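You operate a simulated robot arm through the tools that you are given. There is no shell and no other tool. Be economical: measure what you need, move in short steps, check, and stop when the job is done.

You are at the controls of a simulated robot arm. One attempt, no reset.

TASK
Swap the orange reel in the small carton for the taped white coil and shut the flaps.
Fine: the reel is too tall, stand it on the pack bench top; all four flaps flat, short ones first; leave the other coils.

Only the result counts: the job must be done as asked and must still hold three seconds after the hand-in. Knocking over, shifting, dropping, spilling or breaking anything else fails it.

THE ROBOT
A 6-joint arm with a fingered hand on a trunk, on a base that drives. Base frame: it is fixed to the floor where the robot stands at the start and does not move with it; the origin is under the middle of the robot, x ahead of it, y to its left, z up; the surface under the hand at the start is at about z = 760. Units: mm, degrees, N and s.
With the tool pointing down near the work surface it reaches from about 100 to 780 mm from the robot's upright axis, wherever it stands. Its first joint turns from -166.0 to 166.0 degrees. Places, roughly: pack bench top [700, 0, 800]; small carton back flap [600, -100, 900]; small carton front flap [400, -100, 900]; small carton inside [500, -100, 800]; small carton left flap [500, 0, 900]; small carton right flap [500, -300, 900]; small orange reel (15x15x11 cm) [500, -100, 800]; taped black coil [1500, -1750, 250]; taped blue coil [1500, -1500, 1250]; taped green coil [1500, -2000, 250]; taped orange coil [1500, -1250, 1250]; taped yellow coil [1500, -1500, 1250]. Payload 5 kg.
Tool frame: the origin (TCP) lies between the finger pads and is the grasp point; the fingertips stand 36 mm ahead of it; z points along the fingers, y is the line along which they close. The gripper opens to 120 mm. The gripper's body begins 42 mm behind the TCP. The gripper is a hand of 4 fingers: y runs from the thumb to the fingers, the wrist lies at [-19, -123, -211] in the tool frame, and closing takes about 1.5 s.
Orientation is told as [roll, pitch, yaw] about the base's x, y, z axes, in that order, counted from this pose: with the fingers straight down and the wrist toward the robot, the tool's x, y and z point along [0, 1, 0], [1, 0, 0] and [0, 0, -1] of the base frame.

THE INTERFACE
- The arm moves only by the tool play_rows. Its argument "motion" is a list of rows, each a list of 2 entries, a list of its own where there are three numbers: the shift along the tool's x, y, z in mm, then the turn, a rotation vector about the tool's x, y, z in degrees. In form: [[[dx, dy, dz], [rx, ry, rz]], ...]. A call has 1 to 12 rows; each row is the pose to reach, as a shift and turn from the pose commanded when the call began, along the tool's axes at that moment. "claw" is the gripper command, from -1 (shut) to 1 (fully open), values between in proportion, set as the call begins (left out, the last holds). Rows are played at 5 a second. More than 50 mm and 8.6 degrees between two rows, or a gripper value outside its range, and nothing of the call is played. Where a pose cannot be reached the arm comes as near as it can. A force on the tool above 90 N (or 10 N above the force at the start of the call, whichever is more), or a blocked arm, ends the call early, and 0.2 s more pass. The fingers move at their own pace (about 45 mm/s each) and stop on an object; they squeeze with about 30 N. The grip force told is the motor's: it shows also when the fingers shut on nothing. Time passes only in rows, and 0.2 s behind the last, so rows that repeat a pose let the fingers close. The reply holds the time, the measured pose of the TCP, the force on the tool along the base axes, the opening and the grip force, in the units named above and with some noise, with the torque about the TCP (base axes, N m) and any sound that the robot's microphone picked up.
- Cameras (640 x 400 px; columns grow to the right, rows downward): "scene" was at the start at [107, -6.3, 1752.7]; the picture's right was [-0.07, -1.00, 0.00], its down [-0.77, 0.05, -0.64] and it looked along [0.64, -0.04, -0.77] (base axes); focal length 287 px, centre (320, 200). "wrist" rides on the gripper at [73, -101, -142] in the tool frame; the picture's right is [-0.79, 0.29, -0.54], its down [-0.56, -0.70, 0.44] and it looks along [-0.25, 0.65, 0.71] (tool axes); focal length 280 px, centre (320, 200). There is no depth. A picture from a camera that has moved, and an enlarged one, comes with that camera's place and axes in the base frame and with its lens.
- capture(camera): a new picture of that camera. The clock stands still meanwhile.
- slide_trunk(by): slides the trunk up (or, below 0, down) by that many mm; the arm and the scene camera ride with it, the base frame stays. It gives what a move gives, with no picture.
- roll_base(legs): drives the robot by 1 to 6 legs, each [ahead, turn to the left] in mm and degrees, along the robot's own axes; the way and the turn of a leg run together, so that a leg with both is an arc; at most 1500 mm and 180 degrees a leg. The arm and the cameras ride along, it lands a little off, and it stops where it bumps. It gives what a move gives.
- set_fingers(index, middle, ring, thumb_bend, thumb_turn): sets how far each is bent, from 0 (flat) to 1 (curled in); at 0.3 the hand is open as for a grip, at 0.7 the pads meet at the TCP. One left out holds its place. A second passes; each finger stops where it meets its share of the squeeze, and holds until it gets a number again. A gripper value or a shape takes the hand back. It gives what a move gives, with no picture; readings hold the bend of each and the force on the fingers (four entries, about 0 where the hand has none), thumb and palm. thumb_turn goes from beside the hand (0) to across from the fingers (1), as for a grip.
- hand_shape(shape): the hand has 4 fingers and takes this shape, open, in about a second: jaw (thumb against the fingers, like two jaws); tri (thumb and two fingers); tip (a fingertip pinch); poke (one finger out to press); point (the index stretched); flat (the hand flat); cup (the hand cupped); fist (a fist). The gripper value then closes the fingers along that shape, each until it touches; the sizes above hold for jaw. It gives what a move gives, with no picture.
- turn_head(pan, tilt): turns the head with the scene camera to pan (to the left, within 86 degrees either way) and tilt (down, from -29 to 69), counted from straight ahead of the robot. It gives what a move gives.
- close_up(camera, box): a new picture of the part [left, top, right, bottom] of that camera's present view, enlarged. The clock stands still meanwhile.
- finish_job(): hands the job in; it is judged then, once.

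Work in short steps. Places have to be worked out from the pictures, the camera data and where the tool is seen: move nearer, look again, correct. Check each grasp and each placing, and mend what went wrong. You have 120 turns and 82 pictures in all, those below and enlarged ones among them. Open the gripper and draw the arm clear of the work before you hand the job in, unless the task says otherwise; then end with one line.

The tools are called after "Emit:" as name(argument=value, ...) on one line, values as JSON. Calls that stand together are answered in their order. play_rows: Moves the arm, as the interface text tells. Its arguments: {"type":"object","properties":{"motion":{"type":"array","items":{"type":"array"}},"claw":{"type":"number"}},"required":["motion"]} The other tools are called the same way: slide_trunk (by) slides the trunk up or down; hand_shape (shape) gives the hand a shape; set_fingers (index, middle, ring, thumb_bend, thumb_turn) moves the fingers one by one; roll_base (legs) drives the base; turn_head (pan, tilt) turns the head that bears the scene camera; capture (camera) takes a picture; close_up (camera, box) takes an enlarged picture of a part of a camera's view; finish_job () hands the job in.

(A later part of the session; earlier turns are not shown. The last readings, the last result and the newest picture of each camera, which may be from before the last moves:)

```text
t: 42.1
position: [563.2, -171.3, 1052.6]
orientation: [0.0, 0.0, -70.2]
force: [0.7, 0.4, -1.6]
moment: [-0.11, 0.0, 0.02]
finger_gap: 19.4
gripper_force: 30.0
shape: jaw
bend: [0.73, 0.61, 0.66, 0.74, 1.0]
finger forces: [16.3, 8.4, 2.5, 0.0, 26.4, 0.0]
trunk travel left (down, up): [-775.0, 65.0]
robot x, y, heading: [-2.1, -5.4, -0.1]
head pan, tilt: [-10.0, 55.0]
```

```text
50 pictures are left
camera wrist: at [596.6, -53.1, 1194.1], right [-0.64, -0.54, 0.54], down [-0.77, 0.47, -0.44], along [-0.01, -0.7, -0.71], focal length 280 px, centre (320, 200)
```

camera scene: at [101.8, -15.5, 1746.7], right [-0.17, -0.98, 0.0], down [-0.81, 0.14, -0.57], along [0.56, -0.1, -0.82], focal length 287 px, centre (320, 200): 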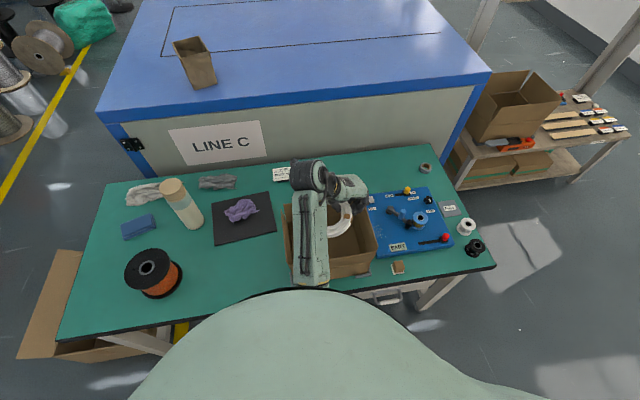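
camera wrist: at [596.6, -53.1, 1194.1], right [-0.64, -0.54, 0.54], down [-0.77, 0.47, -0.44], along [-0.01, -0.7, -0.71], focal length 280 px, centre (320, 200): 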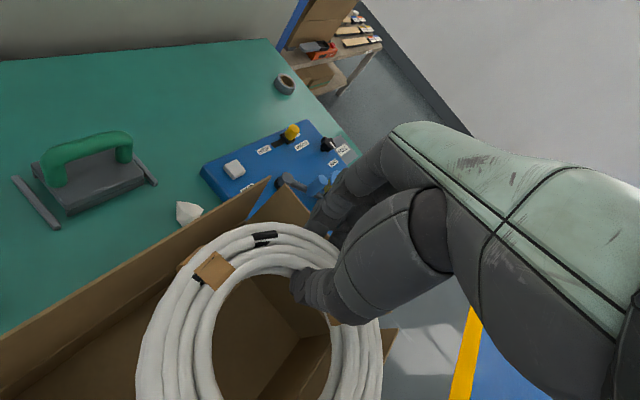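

The coil is centred over the carton at about (544, −118). I lower it between the flaps, watching force.

Emit:
play_rows(motion=[[[0, 0, 25], [0, 0, 0]], [[0, 0, 50], [0, 0, 0]], [[0, 0, 75], [0, 0, 0]], [[0, 0, 100], [0, 0, 0]], [[0, 0, 120], [0, 0, 0]]])

Emit:
capture(camera="wrist")

Emit:
close_up(camera="scene", box=[270, 140, 400, 290])

```text
t: 43.3
position: [562.7, -169.9, 931.7]
orientation: [0.1, -0.1, -70.1]
force: [1.4, 0.0, -2.0]
moment: [-0.08, -0.03, -0.02]
finger_gap: 19.5
gripper_force: 29.9
shape: jaw
bend: [0.73, 0.61, 0.71, 0.74, 1.0]
finger forces: [16.3, 8.3, 2.3, 0.1, 26.3, 0.0]
trunk travel left (down, up): [-775.0, 65.0]
robot x, y, heading: [0.1, -1.8, 0.0]
head pan, tilt: [-10.0, 55.0]
```

```text
49 pictures are left
camera wrist: at [596.2, -51.6, 1072.9], right [-0.64, -0.54, 0.54], down [-0.76, 0.47, -0.44], along [-0.01, -0.7, -0.71], focal length 280 px, centre (320, 200)
```

wrist: 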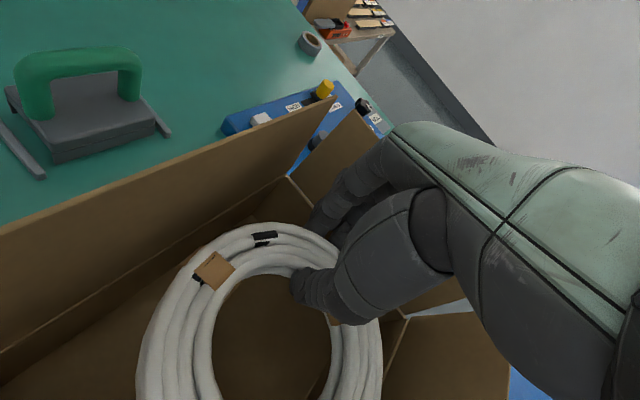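

```text
2.67 times, centred on (335, 215) of scene
camera zoom: at [101.9, -14.1, 1746.7], right [-0.17, -0.98, 0.0], down [-0.81, 0.14, -0.57], along [0.56, -0.1, -0.82], focal length 766 px, centre (280, 160)
```

zoom: 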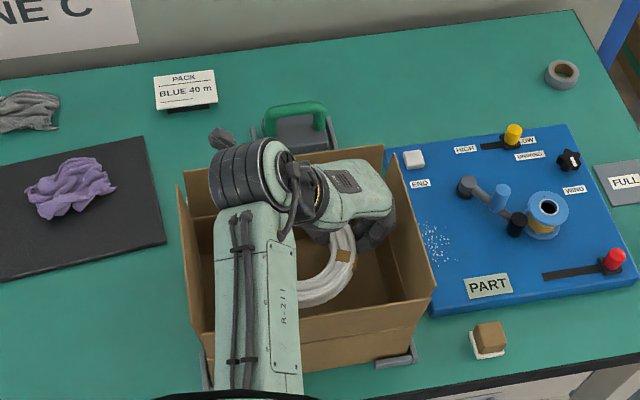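

All clear so far. I lower to TCP 855, the height that was safe for the forearm earlier, and look again at the front flap under the forearm.

Emit:
play_rows(motion=[[[0, 0, 20], [0, 0, 0]], [[0, 0, 40], [0, 0, 0]], [[0, 0, 60], [0, 0, 0]], [[0, 0, 77], [0, 0, 0]]])

Emit:
capture(camera="wrist")

Emit:
close_up(camera="scene", box=[270, 140, 400, 290])

```text
t: 44.3
position: [561.7, -170.1, 854.0]
orientation: [0.0, 0.0, -70.2]
force: [0.1, -0.6, -2.1]
moment: [-0.09, -0.03, -0.01]
finger_gap: 19.5
gripper_force: 29.8
shape: jaw
bend: [0.73, 0.61, 0.71, 0.74, 1.0]
finger forces: [16.3, 8.4, 2.3, 0.0, 26.2, 0.0]
trunk travel left (down, up): [-775.0, 65.0]
robot x, y, heading: [-0.5, -4.1, -0.0]
head pan, tilt: [-10.0, 55.0]
```

```text
47 pictures are left
camera wrist: at [596.4, -52.2, 996.7], right [-0.64, -0.54, 0.54], down [-0.76, 0.47, -0.44], along [-0.01, -0.7, -0.71], focal length 280 px, centre (320, 200)
```

wrist: 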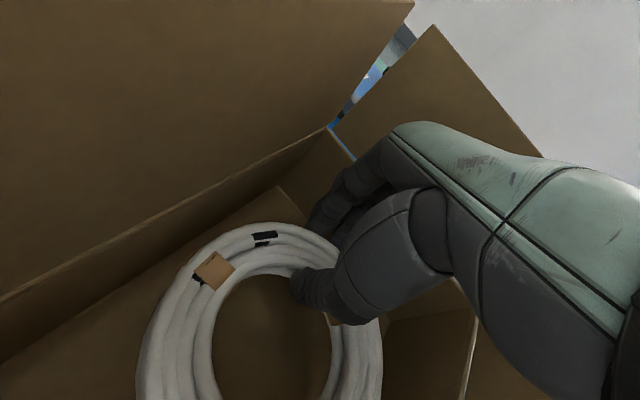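

```text
2.67 times, centred on (335, 215) of scene
camera zoom: at [102.0, -14.2, 1746.7], right [-0.17, -0.98, 0.0], down [-0.81, 0.14, -0.57], along [0.56, -0.1, -0.82], focal length 766 px, centre (280, 160)
```

zoom: 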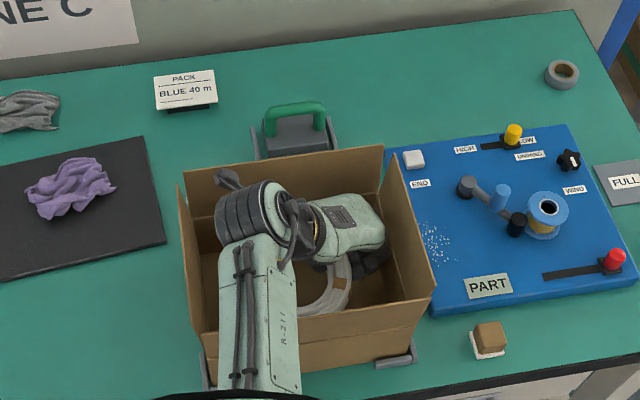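

Flaps are untouched. I lower another 25 mm and check again.

Emit:
play_rows(motion=[[[0, 0, 8], [0, 0, 0]], [[0, 0, 16], [0, 0, 0]], [[0, 0, 25], [0, 0, 0]]])

Emit:
close_up(camera="scene", box=[270, 140, 400, 290])

```text
t: 45.1
position: [562.0, -172.3, 830.5]
orientation: [0.0, 0.0, -70.0]
force: [-0.2, 0.8, -1.6]
moment: [-0.06, -0.03, 0.01]
finger_gap: 19.9
gripper_force: 29.7
shape: jaw
bend: [0.73, 0.61, 0.71, 0.74, 1.0]
finger forces: [16.2, 8.3, 2.3, 0.0, 26.3, 0.0]
trunk travel left (down, up): [-775.0, 65.0]
robot x, y, heading: [-2.9, -4.0, 0.1]
head pan, tilt: [-10.0, 55.0]
```

```text
2.67 times, centred on (335, 215) of scene
camera zoom: at [101.7, -14.1, 1746.7], right [-0.17, -0.98, 0.0], down [-0.81, 0.14, -0.57], along [0.56, -0.1, -0.82], focal length 766 px, centre (280, 160)
```

zoom: 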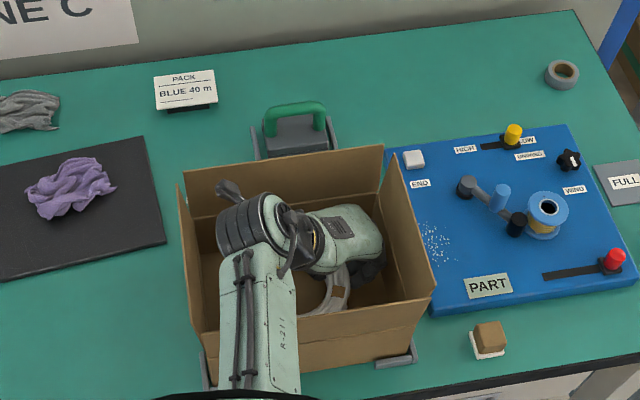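

Still clear. I lower the last ~22 mm in small steps.

Emit:
play_rows(motion=[[[0, 0, 6], [0, 0, 0]], [[0, 0, 12], [0, 0, 0]], [[0, 0, 17], [0, 0, 0]], [[0, 0, 22], [0, 0, 0]]])

Emit:
close_up(camera="scene", box=[270, 140, 400, 290])

```text
t: 46.1
position: [562.1, -169.9, 807.5]
orientation: [0.0, -0.1, -70.1]
force: [0.0, 0.4, -1.4]
moment: [-0.04, -0.03, 0.02]
finger_gap: 19.5
gripper_force: 30.1
shape: jaw
bend: [0.73, 0.61, 0.66, 0.74, 1.0]
finger forces: [16.2, 8.3, 2.5, 0.0, 26.4, 0.0]
trunk travel left (down, up): [-775.0, 65.0]
robot x, y, heading: [-0.4, -4.3, 0.2]
head pan, tilt: [-10.0, 55.0]
```

```text
2.67 times, centred on (335, 215) of scene
camera zoom: at [101.7, -14.1, 1746.7], right [-0.17, -0.98, 0.0], down [-0.81, 0.14, -0.57], along [0.56, -0.1, -0.82], focal length 766 px, centre (280, 160)
```

zoom: 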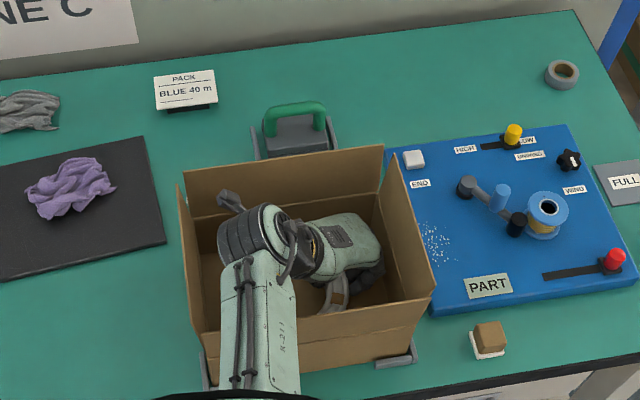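

The coil is within a few millimetres of the carton floor and nothing is touched. I open the gripper.

Emit:
play_rows(motion=[[[0, 0, 0], [0, 0, 0]], [[0, 0, 0], [0, 0, 0]], [[0, 0, 0], [0, 0, 0]], [[0, 0, 0], [0, 0, 0]], [[0, 0, 0], [0, 0, 0]], [[0, 0, 0], [0, 0, 0]], [[0, 0, 0], [0, 0, 0]]], claw=0.3)

Emit:
play_rows(motion=[[[0, 0, -10], [0, 0, 0]], [[0, 0, -20], [0, 0, 0]], [[0, 0, -35], [0, 0, 0]], [[0, 0, -50], [0, 0, 0]]])

Emit:
capture(camera="wrist")

```text
t: 47.7
position: [562.8, -169.5, 807.3]
orientation: [0.0, 0.0, -70.0]
force: [-0.9, 10.3, -2.4]
moment: [0.01, -0.08, -0.13]
finger_gap: 76.5
gripper_force: 0.1
shape: jaw
bend: [0.28, 0.41, 0.4, 0.63, 1.0]
finger forces: [0.0, 2.9, 6.3, 0.0, 0.0, 0.0]
trunk travel left (down, up): [-775.0, 65.0]
robot x, y, heading: [-1.4, -2.1, -0.1]
head pan, tilt: [-10.0, 55.0]
```

```text
t: 48.7
position: [562.6, -170.9, 858.6]
orientation: [0.1, -0.1, -70.2]
force: [1.9, 4.0, -0.6]
moment: [0.03, -0.02, -0.01]
finger_gap: 77.7
gripper_force: 0.0
shape: jaw
bend: [0.28, 0.39, 0.38, 0.63, 1.0]
finger forces: [0.0, 0.0, 3.4, 0.1, 0.1, 0.1]
trunk travel left (down, up): [-775.0, 65.0]
robot x, y, heading: [2.5, -2.2, -0.0]
head pan, tilt: [-10.0, 55.0]
```

```text
43 pictures are left
camera wrist: at [596.4, -51.9, 1000.4], right [-0.64, -0.54, 0.54], down [-0.76, 0.47, -0.44], along [-0.01, -0.7, -0.71], focal length 280 px, centre (320, 200)
```

wrist: 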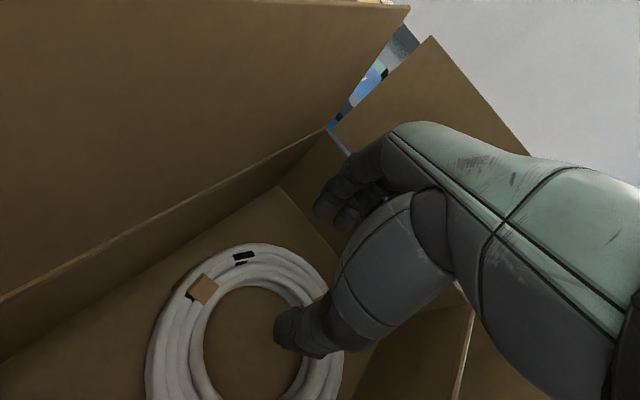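

The coil lies in the carton and is released; the fingers brush the right wall. I shift the hand slightly off the wall and rise out.

Emit:
play_rows(motion=[[[0, -10, 0], [0, 0, 0]], [[0, -15, -25], [0, 0, 0]], [[0, -15, -50], [0, 0, 0]], [[0, -15, -75], [0, 0, 0]], [[0, -15, -105], [0, 0, 0]], [[0, -15, -140], [0, 0, 0]], [[0, -15, -180], [0, 0, 0]], [[0, -15, -215], [0, 0, 0]]])

Emit:
capture(camera="wrist")

Emit:
close_up(camera="scene", box=[250, 140, 410, 300])

```text
t: 50.5
position: [557.8, -156.1, 1072.5]
orientation: [0.0, 0.1, -70.1]
force: [0.3, -0.3, -1.0]
moment: [-0.03, -0.01, 0.01]
finger_gap: 77.6
gripper_force: 0.1
shape: jaw
bend: [0.28, 0.39, 0.36, 0.63, 1.0]
finger forces: [0.0, 0.0, 0.0, 0.1, 0.0, 0.0]
trunk travel left (down, up): [-775.0, 65.0]
robot x, y, heading: [3.6, -3.3, 0.1]
head pan, tilt: [-10.0, 55.0]
```

```text
42 pictures are left
camera wrist: at [590.9, -36.7, 1215.2], right [-0.64, -0.54, 0.54], down [-0.77, 0.47, -0.44], along [-0.02, -0.7, -0.71], focal length 280 px, centre (320, 200)
```

wrist: 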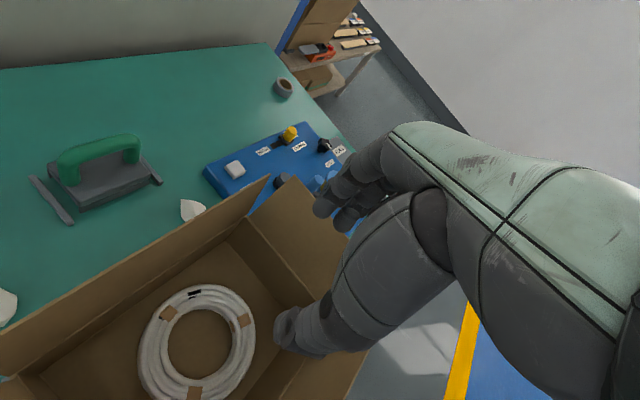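

```text
2.50 times, centred on (330, 220) of scene
camera zoom: at [101.7, -13.9, 1746.7], right [-0.17, -0.98, 0.0], down [-0.81, 0.14, -0.57], along [0.56, -0.1, -0.82], focal length 718 px, centre (295, 150)
```

zoom: 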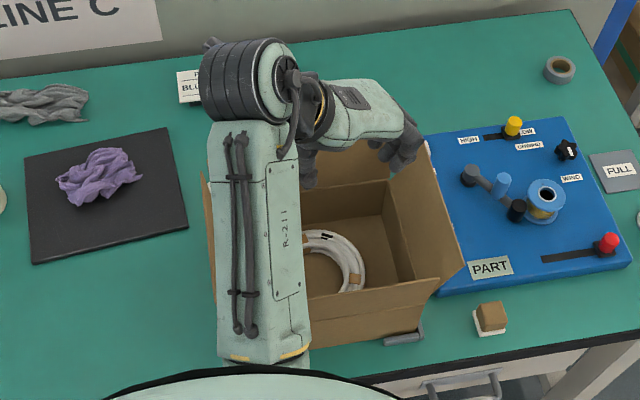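

The coil lies flat in the carton and the flaps are all standing, each about 90 mm long with hinges near z 862. Now the short flaps: I close the hand and go outside the right flap with yaw 0.

Emit:
play_rows(motion=[[[-9, 19, 0], [0, 0, -7.8]], [[-17, 38, 0], [0, 0, -15.6]], [[-26, 58, 0], [0, 0, -23.4]], [[-34, 77, 0], [0, 0, -31.2]], [[-43, 96, 0], [0, 0, -39]], [[-52, 115, 0], [0, 0, -46.8]], [[-60, 135, 0], [0, 0, -54.6]], [[-69, 154, 0], [0, 0, -62.4]], [[-77, 173, 0], [0, 0, -70]]], claw=-1)

Emit:
capture(camera="scene")

Emit:
capture(camera="wrist")

```text
t: 52.5
position: [545.5, -346.6, 1071.2]
orientation: [0.0, 0.0, 0.1]
force: [-0.5, 0.8, -0.9]
moment: [0.01, -0.02, -0.01]
finger_gap: 0.0
gripper_force: 29.9
shape: jaw
bend: [0.7, 0.7, 0.7, 0.56, 1.0]
finger forces: [0.0, 0.1, 0.1, 0.0, 0.0, 0.0]
trunk travel left (down, up): [-775.0, 65.0]
robot x, y, heading: [-0.3, -5.2, 0.1]
head pan, tilt: [-10.0, 55.0]
```

```text
40 pictures are left
camera scene: at [101.7, -16.0, 1746.7], right [-0.17, -0.98, 0.0], down [-0.81, 0.14, -0.57], along [0.56, -0.1, -0.82], focal length 287 px, centre (320, 200)
```

scene: 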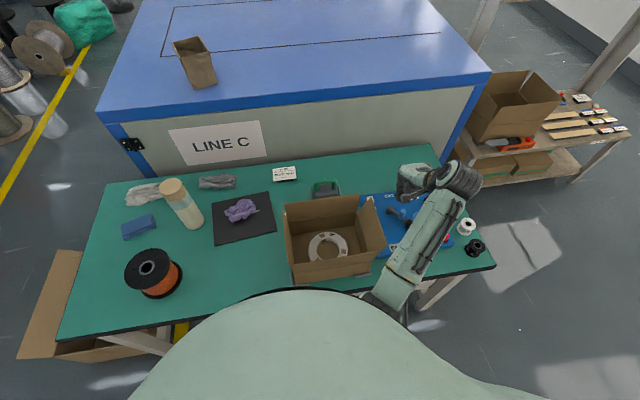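

```text
39 pictures are left
camera wrist: at [442.7, -275.0, 1214.2], right [0.29, -0.79, 0.54], down [-0.7, -0.56, -0.44], along [0.65, -0.25, -0.71], focal length 280 px, centre (320, 200)
```

wrist: 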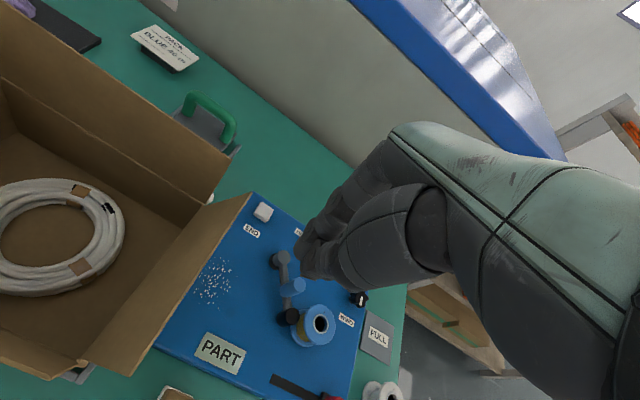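

The right flap leans out ~25° with its top at y ≈ −288, z ≈ 940. I lower beside it to TCP 930, then push it inward over the carton.

Emit:
play_rows(motion=[[[0, 0, 35], [0, 0, 0]], [[0, 0, 70], [0, 0, 0]], [[0, 0, 105], [0, 0, 0]], [[0, 0, 141], [0, 0, 0]]])

Emit:
play_rows(motion=[[[12, 0, 0], [0, 0, 0]], [[24, 0, 0], [0, 0, 0]], [[36, 0, 0], [0, 0, 0]], [[48, 0, 0], [0, 0, 0]], [[60, 0, 0], [0, 0, 0]], [[72, 0, 0], [0, 0, 0]], [[84, 0, 0], [0, 0, 0]], [[96, 0, 0], [0, 0, 0]]])

Emit:
close_up(camera="scene", box=[260, 140, 480, 300])

Emit:
capture(camera="wrist")

```text
t: 53.5
position: [543.8, -346.5, 930.7]
orientation: [0.0, 0.0, 0.0]
force: [1.2, 0.2, 0.2]
moment: [-0.04, -0.01, 0.03]
finger_gap: 0.1
gripper_force: 30.3
shape: jaw
bend: [0.7, 0.7, 0.7, 0.56, 1.0]
finger forces: [0.1, 0.0, 0.0, 0.0, 0.0, 0.0]
trunk travel left (down, up): [-775.0, 65.0]
robot x, y, heading: [-1.4, -6.1, -0.1]
head pan, tilt: [-10.0, 55.0]
```

```text
t: 55.3
position: [543.2, -249.2, 932.1]
orientation: [-0.1, -0.1, -0.1]
force: [0.2, 0.0, -0.8]
moment: [0.01, -0.03, -0.01]
finger_gap: 0.0
gripper_force: 30.1
shape: jaw
bend: [0.7, 0.7, 0.7, 0.56, 1.0]
finger forces: [0.1, 0.0, 0.0, 0.0, 0.0, 0.0]
trunk travel left (down, up): [-775.0, 65.0]
robot x, y, heading: [1.5, -2.2, 0.1]
head pan, tilt: [-10.0, 55.0]
```

```text
2.50 times, centred on (370, 220) of scene
camera zoom: at [101.2, -13.3, 1746.7], right [-0.17, -0.98, 0.0], down [-0.81, 0.14, -0.57], along [0.56, -0.1, -0.82], focal length 718 px, centre (195, 150)
```

zoom: 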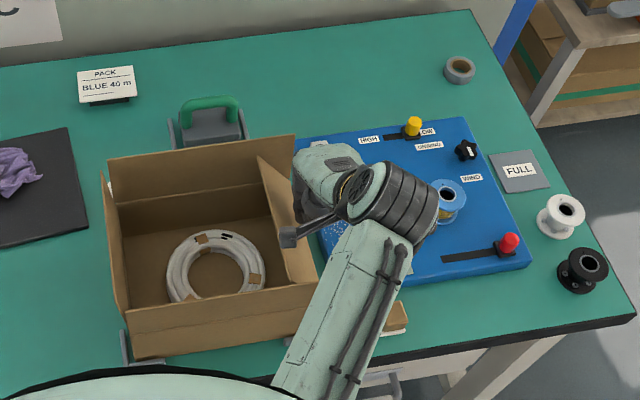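

```text
37 pictures are left
camera wrist: at [442.4, -176.9, 1074.7], right [0.29, -0.79, 0.54], down [-0.7, -0.56, -0.44], along [0.65, -0.25, -0.71], focal length 280 px, centre (320, 200)
```

wrist: 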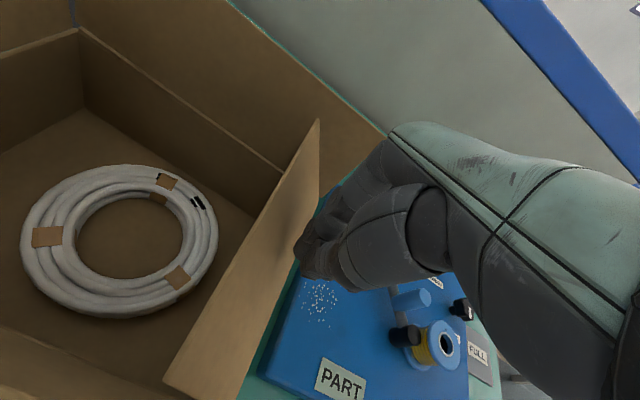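

The flap is folding inward smoothly. I keep sweeping inward and down to bring it flat.

Emit:
play_rows(motion=[[[12, 0, 2], [0, 0, 0]], [[24, 0, 5], [0, 0, 0]], [[36, 0, 9], [0, 0, 0]], [[46, 0, 14], [0, 0, 0]], [[54, 0, 20], [0, 0, 0]], [[60, 0, 26], [0, 0, 0]], [[60, 0, 30], [0, 0, 0]]])

Emit:
close_up(camera="scene", box=[260, 140, 480, 300])

Emit:
capture(camera="wrist")

```text
t: 56.9
position: [543.5, -189.6, 902.8]
orientation: [0.0, 0.0, -0.1]
force: [-0.2, -0.4, 0.9]
moment: [0.03, -0.01, -0.02]
finger_gap: 0.0
gripper_force: 30.2
shape: jaw
bend: [0.7, 0.7, 0.7, 0.56, 1.0]
finger forces: [0.1, 0.1, 0.0, 0.0, 0.0, 0.0]
trunk travel left (down, up): [-775.0, 65.0]
robot x, y, heading: [0.4, -4.9, -0.1]
head pan, tilt: [-10.0, 55.0]
```

```text
2.50 times, centred on (370, 220) of scene
camera zoom: at [101.5, -14.0, 1746.7], right [-0.17, -0.98, 0.0], down [-0.81, 0.14, -0.57], along [0.56, -0.1, -0.82], focal length 718 px, centre (195, 150)
```

zoom: 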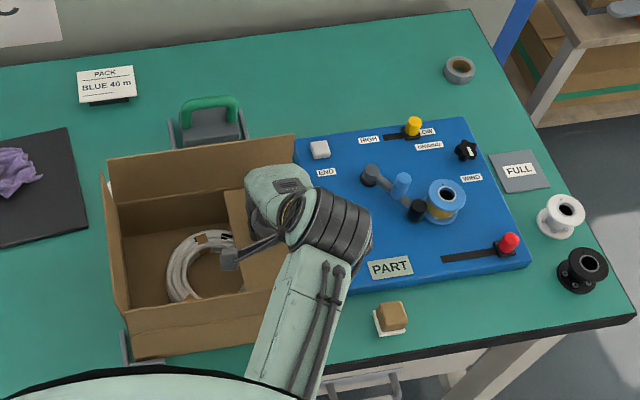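

```text
35 pictures are left
camera wrist: at [443.0, -116.9, 1043.9], right [0.29, -0.79, 0.54], down [-0.7, -0.56, -0.44], along [0.65, -0.25, -0.71], focal length 280 px, centre (320, 200)
```

wrist: 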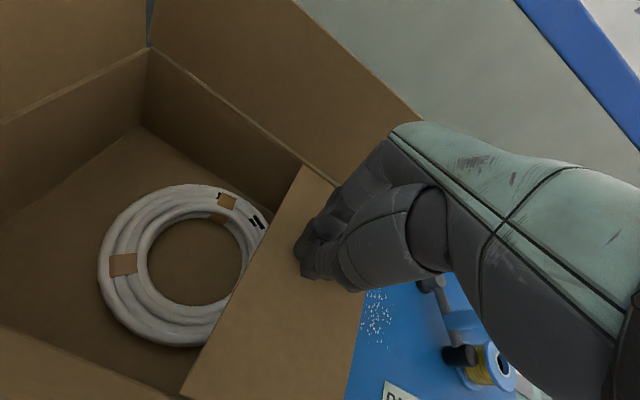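

It looks nearly flat. I press a few mm more, then lift the hand to see whether it stays.

Emit:
play_rows(motion=[[[0, 0, 3], [0, 0, 0]], [[0, 0, 5], [0, 0, 0]], [[0, 0, 0], [0, 0, 0]], [[0, 0, -30], [0, 0, 0]], [[0, 0, -70], [0, 0, 0]], [[0, 0, -110], [0, 0, 0]], [[0, 0, -150], [0, 0, 0]]])

Emit:
capture(camera="wrist")

```text
t: 58.5
position: [543.1, -188.9, 1051.8]
orientation: [0.1, 0.2, -0.1]
force: [-0.2, -0.4, 0.2]
moment: [0.01, 0.03, 0.0]
finger_gap: 0.0
gripper_force: 30.4
shape: jaw
bend: [0.7, 0.7, 0.7, 0.56, 1.0]
finger forces: [0.1, 0.1, 0.1, 0.0, 0.0, 0.0]
trunk travel left (down, up): [-775.0, 65.0]
robot x, y, heading: [-4.5, -3.7, -0.0]
head pan, tilt: [-10.0, 55.0]
```

```text
34 pictures are left
camera wrist: at [442.6, -117.0, 1193.4], right [0.29, -0.79, 0.54], down [-0.7, -0.56, -0.44], along [0.65, -0.25, -0.72], focal length 280 px, centre (320, 200)
```

wrist: 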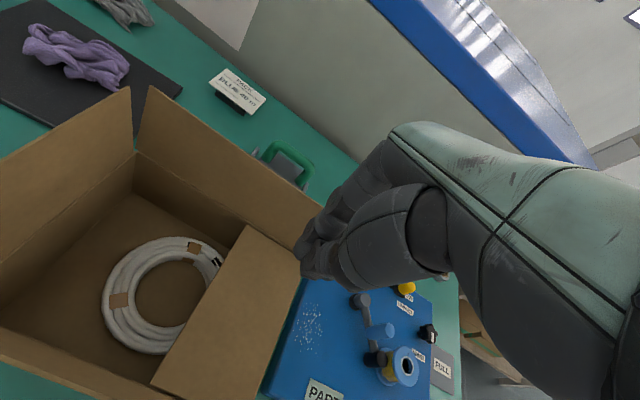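

The right flap stays flat. Next the left flap, nearly vertical at y ≈ 9–18: I cross over it high and come down outside it.

Emit:
play_rows(motion=[[[40, 0, 0], [0, 0, 0]], [[80, 0, 0], [0, 0, 0]], [[120, 0, 0], [0, 0, 0]], [[160, 0, 0], [0, 0, 0]], [[200, 0, 0], [0, 0, 0]], [[240, 0, 0], [0, 0, 0]], [[279, 0, 0], [0, 0, 0]]])

Emit:
capture(camera="scene")

Emit:
capture(camera="wrist")

```text
t: 60.1
position: [544.7, 91.6, 1051.2]
orientation: [-0.2, 0.0, -0.1]
force: [0.5, 0.0, -1.3]
moment: [0.02, 0.0, -0.02]
finger_gap: 0.3
gripper_force: 29.6
shape: jaw
bend: [0.7, 0.7, 0.7, 0.56, 1.0]
finger forces: [0.1, 0.0, 0.0, 0.0, 0.1, 0.0]
trunk travel left (down, up): [-775.0, 65.0]
robot x, y, heading: [-1.0, -3.5, -0.3]
head pan, tilt: [-10.0, 55.0]
```

```text
33 pictures are left
camera scene: at [101.7, -12.1, 1746.7], right [-0.17, -0.98, 0.0], down [-0.81, 0.14, -0.57], along [0.56, -0.1, -0.82], focal length 287 px, centre (320, 200)
```

scene: 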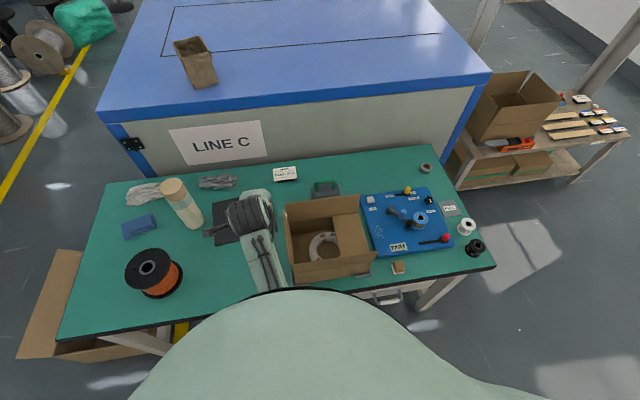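

```text
32 pictures are left
camera wrist: at [444.9, 163.8, 1193.5], right [0.29, -0.79, 0.54], down [-0.7, -0.56, -0.44], along [0.65, -0.25, -0.71], focal length 280 px, centre (320, 200)
```

wrist: 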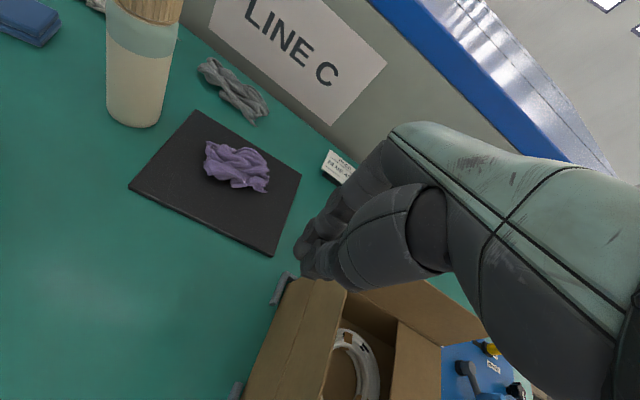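

The hand is outside the left flap. I lower to TCP 930 and push it inward.

Emit:
play_rows(motion=[[[0, 0, 30], [0, 0, 0]], [[0, 0, 60], [0, 0, 0]], [[0, 0, 90], [0, 0, 0]], [[0, 0, 121], [0, 0, 0]]])

Emit:
close_up(camera="scene", box=[190, 140, 410, 300])

```text
t: 61.1
position: [544.7, 90.3, 932.5]
orientation: [0.0, -0.1, -0.1]
force: [0.1, 0.1, -0.2]
moment: [0.0, -0.02, 0.03]
finger_gap: 0.3
gripper_force: 29.8
shape: jaw
bend: [0.7, 0.7, 0.7, 0.56, 1.0]
finger forces: [0.0, 0.1, 0.0, 0.0, 0.0, 0.1]
trunk travel left (down, up): [-775.0, 65.0]
robot x, y, heading: [-2.6, -5.5, -0.1]
head pan, tilt: [-10.0, 55.0]
```

```text
2.50 times, centred on (300, 220) of scene
camera zoom: at [101.6, -13.5, 1746.8], right [-0.17, -0.98, 0.0], down [-0.81, 0.14, -0.57], along [0.56, -0.1, -0.82], focal length 718 px, centre (370, 150)
```

zoom: 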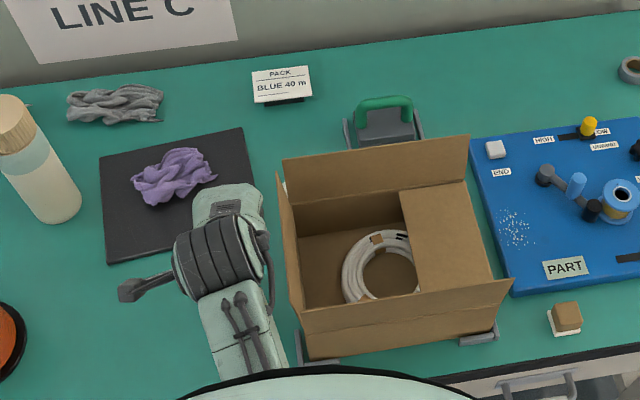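

Clear. Now I sweep the left flap inward (toward −y), then down.

Emit:
play_rows(motion=[[[-14, 0, 0], [0, 0, 0]], [[-28, 0, 0], [0, 0, 0]], [[-42, 0, 0], [0, 0, 0]], [[-56, 0, 0], [0, 0, 0]], [[-70, 0, 0], [0, 0, 0]], [[-84, 0, 0], [0, 0, 0]], [[-96, 0, 3], [0, 0, 0]], [[-108, 0, 6], [0, 0, 0]], [[-119, 0, 10], [0, 0, 0]]])

Emit:
capture(camera="wrist")

Emit:
close_up(camera="scene", box=[190, 140, 410, 300])

```text
t: 63.1
position: [544.9, -30.6, 920.6]
orientation: [0.0, 0.1, -0.1]
force: [0.1, -0.3, -0.1]
moment: [-0.02, 0.01, 0.01]
finger_gap: 0.0
gripper_force: 30.2
shape: jaw
bend: [0.7, 0.7, 0.7, 0.56, 1.0]
finger forces: [0.0, 0.0, 0.0, 0.0, 0.0, 0.0]
trunk travel left (down, up): [-775.0, 65.0]
robot x, y, heading: [-4.2, -2.2, -0.2]
head pan, tilt: [-10.0, 55.0]
```

```text
30 pictures are left
camera wrist: at [443.0, 42.3, 1062.5], right [0.29, -0.79, 0.54], down [-0.7, -0.56, -0.44], along [0.65, -0.25, -0.71], focal length 280 px, centre (320, 200)
```

wrist: 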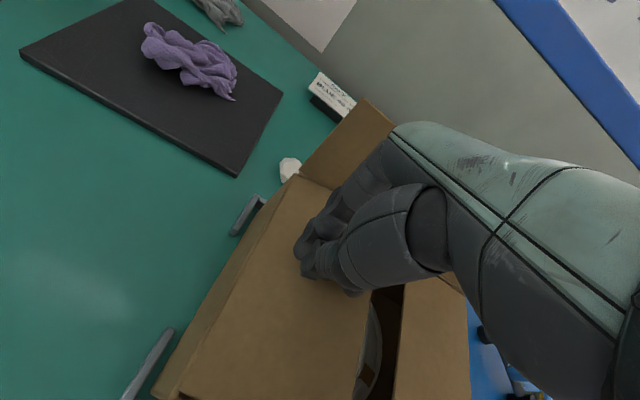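

```text
2.50 times, centred on (300, 220) of scene
camera zoom: at [101.5, -14.2, 1746.7], right [-0.17, -0.98, 0.0], down [-0.81, 0.14, -0.57], along [0.56, -0.1, -0.82], focal length 718 px, centre (370, 150)
```

zoom: 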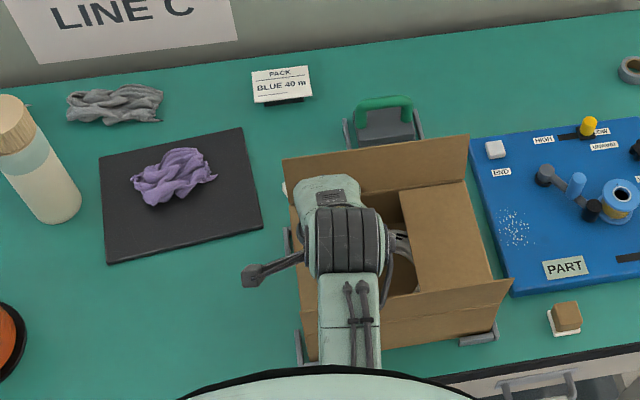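

The left flap is almost down. I press it flat and lift off.

Emit:
play_rows(motion=[[[-9, 0, 6], [0, 0, 0]], [[-17, 0, 12], [0, 0, 0]], [[-24, 0, 18], [0, 0, 0]], [[-24, 0, 23], [0, 0, 0]], [[-24, 0, 18], [0, 0, 0]], [[-24, 0, -20], [0, 0, 0]], [[-24, 0, -60], [0, 0, 0]], [[-24, 0, -100], [0, 0, 0]], [[-24, 0, -140], [0, 0, 0]]])

Emit:
capture(camera="wrist")

```text
t: 65.1
position: [543.0, -53.1, 1060.1]
orientation: [0.0, 0.2, -0.1]
force: [-0.6, 0.0, 0.4]
moment: [0.03, -0.01, 0.0]
finger_gap: 0.0
gripper_force: 30.2
shape: jaw
bend: [0.7, 0.7, 0.7, 0.56, 1.0]
finger forces: [0.0, 0.0, 0.1, 0.0, 0.0, 0.0]
trunk travel left (down, up): [-775.0, 65.0]
robot x, y, heading: [0.4, -4.6, 0.2]
head pan, tilt: [-10.0, 55.0]
```

```text
28 pictures are left
camera wrist: at [442.0, 19.2, 1202.3], right [0.29, -0.79, 0.54], down [-0.7, -0.56, -0.44], along [0.65, -0.25, -0.72], focal length 280 px, centre (320, 200)
```

wrist: 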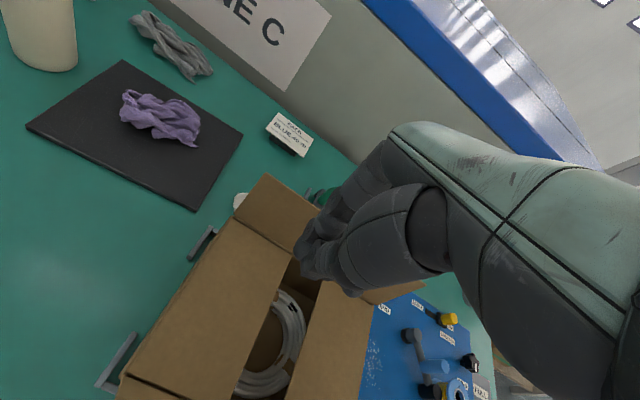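

Both short flaps are flat. Now I go beyond the back flap, high, at about (712, −120).

Emit:
play_rows(motion=[[[-14, 34, 0], [0, 0, 0]], [[-27, 68, 0], [0, 0, 0]], [[-40, 101, 0], [0, 0, 0]], [[-54, 135, 0], [0, 0, 0]], [[-67, 169, 0], [0, 0, 0]]])

Emit:
capture(camera="wrist")

Emit:
close_up(camera="scene", box=[230, 120, 430, 290])

```text
t: 66.3
position: [715.6, -121.1, 1059.3]
orientation: [0.0, 0.1, -0.1]
force: [0.0, -0.5, 0.7]
moment: [0.0, 0.01, -0.01]
finger_gap: 0.0
gripper_force: 29.9
shape: jaw
bend: [0.7, 0.7, 0.7, 0.56, 1.0]
finger forces: [0.0, 0.1, 0.1, 0.0, 0.0, 0.0]
trunk travel left (down, up): [-775.0, 65.0]
robot x, y, heading: [1.0, -3.9, 0.0]
head pan, tilt: [-10.0, 55.0]
```

```text
27 pictures are left
camera wrist: at [613.8, -49.2, 1202.4], right [0.29, -0.79, 0.54], down [-0.7, -0.56, -0.44], along [0.65, -0.25, -0.71], focal length 280 px, centre (320, 200)
```

wrist: 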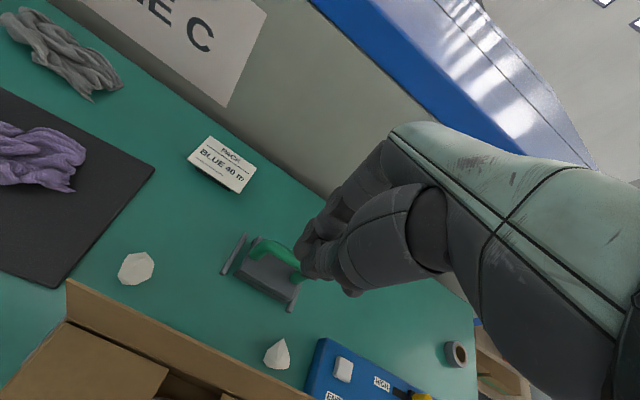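

```text
2.35 times, centred on (330, 205) of scene
camera zoom: at [103.1, -14.5, 1746.6], right [-0.17, -0.98, 0.0], down [-0.81, 0.14, -0.57], along [0.56, -0.1, -0.82], focal length 676 px, centre (296, 188)
```

zoom: 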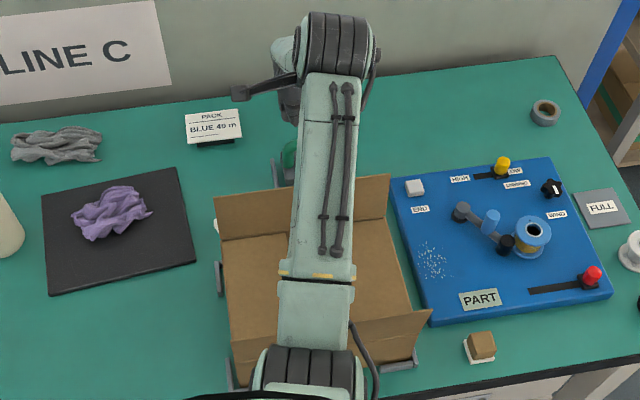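

The back flap's top edge is at x ≈ 650 and nothing lies under the fingers' path. I lower to TCP ~938 behind it, then pull toward the robot.

Emit:
play_rows(motion=[[[0, 0, 30], [0, 0, 0]], [[0, 0, 60], [0, 0, 0]], [[0, 0, 90], [0, 0, 0]], [[0, 0, 120], [0, 0, 0]]])

Emit:
play_rows(motion=[[[0, -12, 0], [0, 0, 0]], [[0, -24, 0], [0, 0, 0]], [[0, -36, 0], [0, 0, 0]], [[0, -48, 0], [0, 0, 0]], [[0, -60, 0], [0, 0, 0]], [[0, -72, 2], [0, 0, 0]], [[0, -84, 4], [0, 0, 0]]])

Emit:
capture(camera="wrist")

Emit:
close_up(camera="scene", box=[230, 120, 430, 290])

```text
t: 67.3
position: [713.9, -119.6, 939.7]
orientation: [0.0, 0.0, -0.1]
force: [0.8, -0.2, 0.1]
moment: [-0.02, -0.02, 0.02]
finger_gap: 0.0
gripper_force: 29.5
shape: jaw
bend: [0.7, 0.7, 0.7, 0.56, 1.0]
finger forces: [0.1, 0.1, 0.0, 0.1, 0.0, 0.1]
trunk travel left (down, up): [-775.0, 65.0]
robot x, y, heading: [-1.3, -0.2, 0.1]
head pan, tilt: [-10.0, 55.0]
```

```text
t: 68.9
position: [628.3, -120.1, 937.1]
orientation: [0.0, 0.0, 0.0]
force: [0.9, -0.3, 0.2]
moment: [0.04, -0.03, 0.02]
finger_gap: 0.0
gripper_force: 30.1
shape: jaw
bend: [0.7, 0.7, 0.7, 0.56, 1.0]
finger forces: [0.0, 0.0, 0.0, 0.0, 0.1, 0.0]
trunk travel left (down, up): [-775.0, 65.0]
robot x, y, heading: [0.1, -9.7, -0.3]
head pan, tilt: [-10.0, 55.0]
```

```text
25 pictures are left
camera wrist: at [527.3, -48.4, 1078.9], right [0.29, -0.79, 0.54], down [-0.7, -0.56, -0.44], along [0.65, -0.25, -0.71], focal length 280 px, centre (320, 200)
```

wrist: 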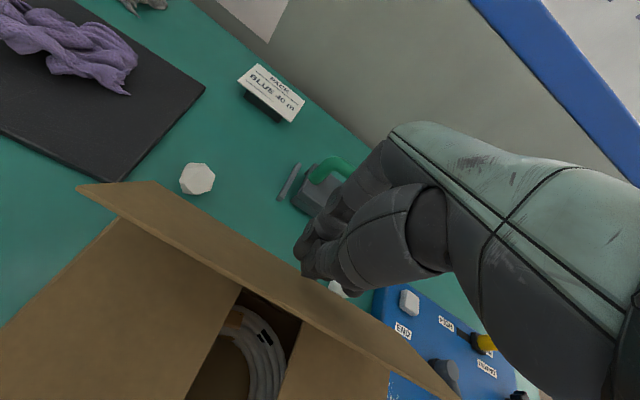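

```text
2.35 times, centred on (330, 205) of scene
camera zoom: at [100.8, -13.8, 1746.8], right [-0.17, -0.98, 0.0], down [-0.81, 0.14, -0.57], along [0.57, -0.1, -0.82], focal length 676 px, centre (296, 188)
```

zoom: 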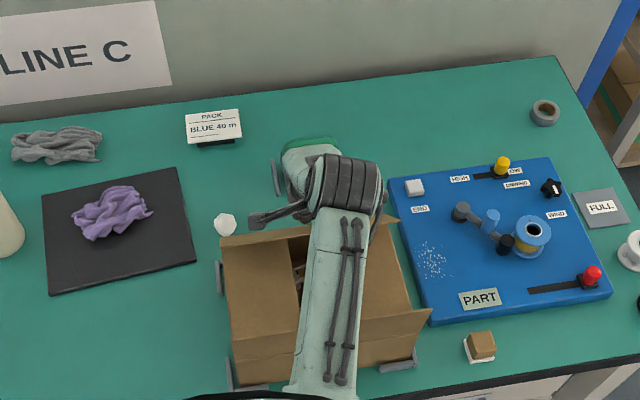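

The back flap leans inward. I continue sweeping and bring it down flat.

Emit:
play_rows(motion=[[[0, -10, 4], [0, 0, 0]], [[0, -20, 9], [0, 0, 0]], [[0, -29, 15], [0, 0, 0]], [[0, -37, 22], [0, 0, 0]], [[0, -43, 29], [0, 0, 0]], [[0, -46, 34], [0, 0, 0]]])

Emit:
capture(camera="wrist")

```text
t: 70.3
position: [584.1, -121.1, 905.1]
orientation: [0.0, -0.2, -0.2]
force: [2.9, -0.6, 5.5]
moment: [0.05, -0.15, -0.07]
finger_gap: 0.1
gripper_force: 30.2
shape: jaw
bend: [0.7, 0.7, 0.7, 0.56, 1.0]
finger forces: [0.1, 0.0, 0.1, 0.0, 0.0, 0.0]
trunk travel left (down, up): [-775.0, 65.0]
robot x, y, heading: [-0.7, -7.3, 0.0]
head pan, tilt: [-10.0, 55.0]
```

```text
23 pictures are left
camera wrist: at [481.8, -48.6, 1046.1], right [0.28, -0.79, 0.54], down [-0.7, -0.56, -0.45], along [0.66, -0.25, -0.71], focal length 280 px, centre (320, 200)
```

wrist: 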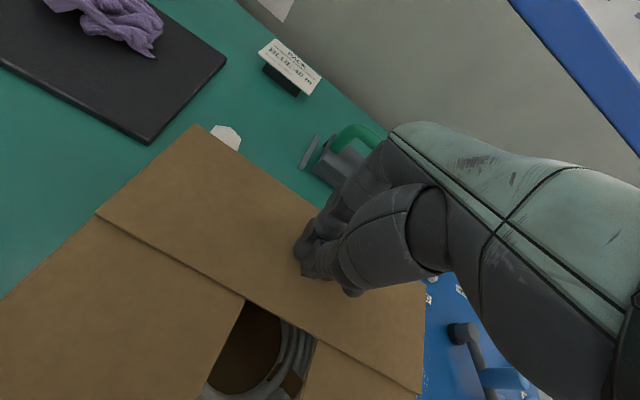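

The back flap is down with 5 N of contact. I press it 2 mm, then rise and move to the robot side of the front flap, staying high.

Emit:
play_rows(motion=[[[0, 0, 2], [0, 0, 0]], [[0, 0, -10], [0, 0, 0]], [[0, 0, -50], [0, 0, 0]], [[0, 0, -95], [0, 0, 0]], [[0, 0, -140], [0, 0, 0]], [[0, -40, -155], [0, 0, 0]], [[0, -80, -155], [0, 0, 0]], [[0, -120, -155], [0, 0, 0]], [[0, -160, -155], [0, 0, 0]], [[0, -195, -155], [0, 0, 0]]])

Emit:
capture(camera="wrist")

Emit:
close_up(camera="scene", box=[230, 150, 430, 320])

```text
t: 72.5
position: [387.6, -120.1, 1059.6]
orientation: [0.0, -0.1, -0.1]
force: [0.1, 0.3, 0.6]
moment: [-0.01, -0.01, 0.03]
finger_gap: 0.0
gripper_force: 29.2
shape: jaw
bend: [0.7, 0.7, 0.7, 0.56, 1.0]
finger forces: [0.0, 0.1, 0.0, 0.0, 0.0, 0.0]
trunk travel left (down, up): [-775.0, 65.0]
robot x, y, heading: [2.5, -4.9, 0.3]
head pan, tilt: [-10.0, 55.0]
```

```text
22 pictures are left
camera wrist: at [286.1, -48.0, 1200.9], right [0.29, -0.79, 0.54], down [-0.7, -0.56, -0.44], along [0.65, -0.25, -0.71], focal length 280 px, centre (320, 200)
```

wrist: 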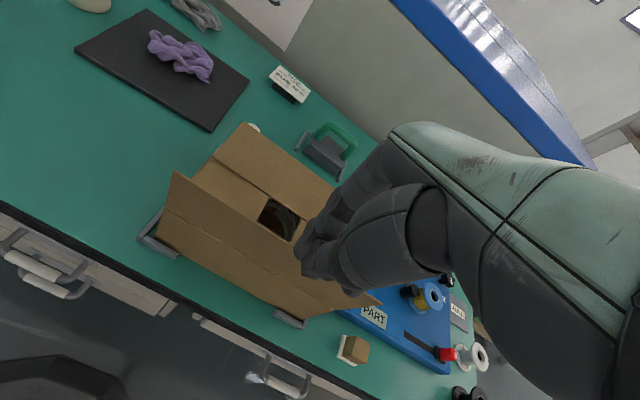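

```text
2.35 times, centred on (330, 235) of scene
camera zoom: at [100.0, -13.0, 1746.8], right [-0.17, -0.98, 0.0], down [-0.81, 0.14, -0.57], along [0.57, -0.1, -0.82], focal length 676 px, centre (296, 118)
```

zoom: 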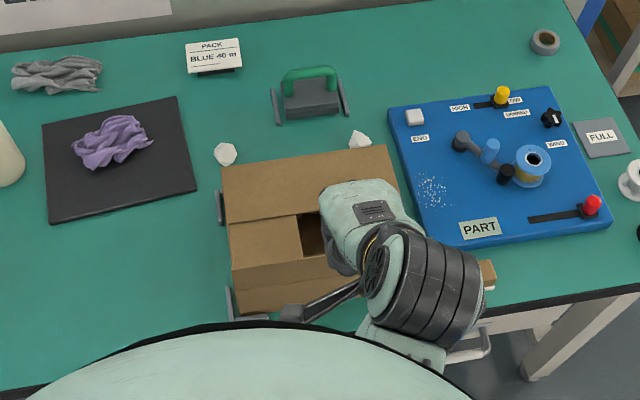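

The front flap's top edge is at x ≈ 438, z ≈ 948. I back off to x ≈ 370, lower to TCP 933, and check.

Emit:
play_rows(motion=[[[0, -18, 0], [0, 0, 0]], [[0, -20, 30], [0, 0, 0]], [[0, -20, 60], [0, 0, 0]], [[0, -20, 95], [0, 0, 0]], [[0, -20, 127], [0, 0, 0]]])

Emit:
capture(camera="wrist")

```text
t: 73.9
position: [404.2, -145.8, 955.5]
orientation: [-2.9, -3.1, -0.2]
force: [0.2, 0.4, 0.9]
moment: [-0.04, 0.0, 0.02]
finger_gap: 0.0
gripper_force: 30.3
shape: jaw
bend: [0.7, 0.7, 0.7, 0.56, 1.0]
finger forces: [0.0, 0.1, 0.0, 0.0, 0.1, 0.1]
trunk travel left (down, up): [-775.0, 65.0]
robot x, y, heading: [-2.9, -3.4, 0.2]
head pan, tilt: [-10.0, 55.0]
stopped in row 5: the arm was blocked; the commanded pose is now the measured one
```

```text
20 pictures are left
camera wrist: at [296.0, -66.9, 1087.1], right [0.25, -0.76, 0.6], down [-0.68, -0.58, -0.45], along [0.69, -0.29, -0.66], focal length 280 px, centre (320, 200)
```

wrist: 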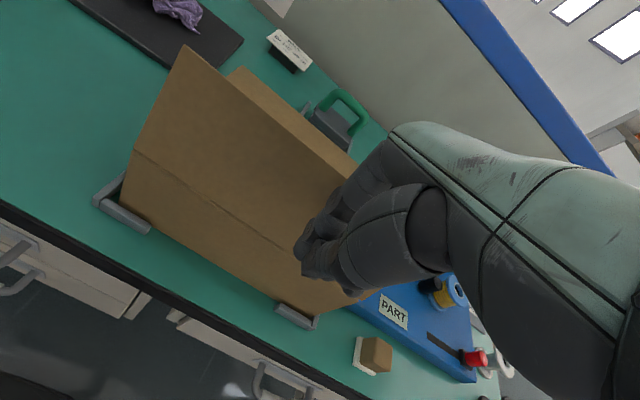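

The arm was blocked, most likely against the robot's own body, and tilted slightly; the flap is untouched. I raise, straighten the hand, and back the base up 150 mm to make room.

Emit:
play_rows(motion=[[[0, 0, -30], [1.5, 1.5, 0]], [[0, 0, -60], [3, 3, 0]], [[0, 0, -90], [3, 3, 0]]])

Emit:
roll_base(legs=[[-150, 0]])

Emit:
capture(camera="scene")

```text
t: 74.7
position: [392.9, -141.1, 1043.9]
orientation: [0.4, -0.3, -0.2]
force: [0.8, 1.0, 0.3]
moment: [0.02, -0.03, -0.01]
finger_gap: 0.0
gripper_force: 30.5
shape: jaw
bend: [0.7, 0.7, 0.7, 0.56, 1.0]
finger forces: [0.1, 0.1, 0.0, 0.1, 0.0, 0.0]
trunk travel left (down, up): [-775.0, 65.0]
robot x, y, heading: [1.1, -3.8, -0.2]
head pan, tilt: [-10.0, 55.0]
```

```text
t: 76.1
position: [243.9, -142.2, 1042.1]
orientation: [0.3, -0.1, -0.2]
force: [0.2, -0.4, -0.5]
moment: [0.03, -0.01, 0.04]
finger_gap: 0.3
gripper_force: 29.5
shape: jaw
bend: [0.7, 0.7, 0.7, 0.56, 1.0]
finger forces: [0.0, 0.0, 0.1, 0.0, 0.0, 0.0]
trunk travel left (down, up): [-775.0, 65.0]
robot x, y, heading: [-151.2, -4.1, 0.0]
head pan, tilt: [-10.0, 55.0]
```

```text
19 pictures are left
camera scene: at [-46.8, -14.0, 1746.6], right [-0.17, -0.98, 0.0], down [-0.81, 0.14, -0.57], along [0.56, -0.1, -0.82], focal length 287 px, centre (320, 200)
```

scene: 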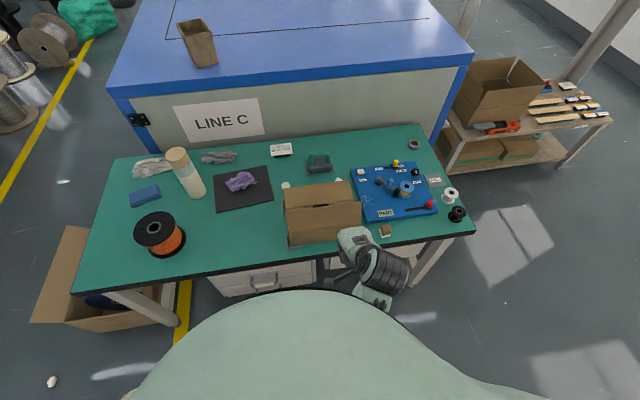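

Room gained, and carton, coil and reel are undisturbed. I move to (368, −120) and lower to TCP 933.

Emit:
play_rows(motion=[[[7, 40, 0], [0, 0, 0]], [[14, 80, 0], [0, 0, 0]], [[22, 124, 0], [0, 0, 0]], [[22, 124, 30], [0, 0, 0]], [[22, 124, 60], [0, 0, 0]], [[22, 124, 85], [0, 0, 0]], [[22, 124, 109], [0, 0, 0]]])

Emit:
capture(camera="wrist")

```text
t: 77.7
position: [367.1, -118.5, 935.6]
orientation: [0.5, -0.3, -0.3]
force: [0.2, -0.5, 0.0]
moment: [0.01, -0.01, 0.0]
finger_gap: 0.0
gripper_force: 30.4
shape: jaw
bend: [0.7, 0.7, 0.7, 0.56, 1.0]
finger forces: [0.0, 0.0, 0.1, 0.0, 0.0, 0.1]
trunk travel left (down, up): [-775.0, 65.0]
robot x, y, heading: [-147.9, -5.5, -0.1]
head pan, tilt: [-10.0, 55.0]
```

```text
18 pictures are left
camera wrist: at [265.5, -47.7, 1076.9], right [0.28, -0.79, 0.54], down [-0.7, -0.55, -0.45], along [0.66, -0.25, -0.71], focal length 280 px, centre (320, 200)
```

wrist: 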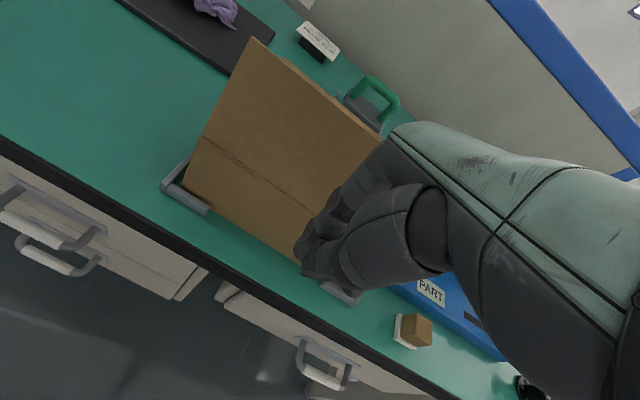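

Positioned in front of the flap. I push away from the robot in steps.

Emit:
play_rows(motion=[[[0, 13, 0], [0, 0, 0]], [[0, 26, 0], [0, 0, 0]], [[0, 39, 0], [0, 0, 0]], [[0, 52, 0], [0, 0, 0]], [[0, 65, 0], [0, 0, 0]], [[0, 78, 0], [0, 0, 0]], [[0, 91, 0], [0, 0, 0]]])

Emit:
capture(camera="wrist")

```text
t: 79.3
position: [460.2, -120.6, 934.0]
orientation: [0.4, -0.2, -0.2]
force: [-0.5, -0.3, 0.4]
moment: [0.0, 0.01, 0.0]
finger_gap: 0.0
gripper_force: 29.7
shape: jaw
bend: [0.7, 0.7, 0.7, 0.56, 1.0]
finger forces: [0.0, 0.0, 0.1, 0.0, 0.1, 0.0]
trunk travel left (down, up): [-775.0, 65.0]
robot x, y, heading: [-149.7, -6.1, 0.0]
head pan, tilt: [-10.0, 55.0]
```

```text
17 pictures are left
camera wrist: at [358.3, -48.6, 1076.9], right [0.28, -0.79, 0.54], down [-0.7, -0.55, -0.45], along [0.65, -0.25, -0.71], focal length 280 px, centre (320, 200)
```

wrist: 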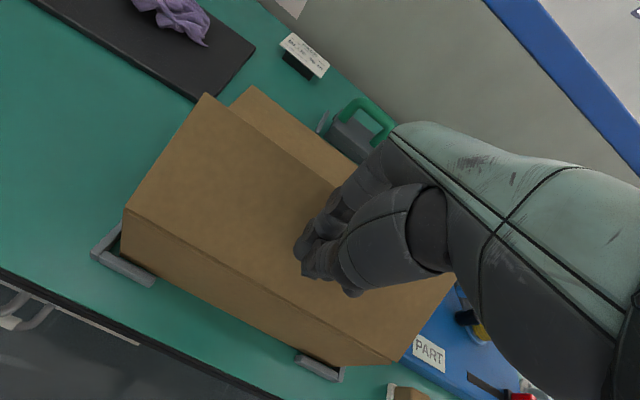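

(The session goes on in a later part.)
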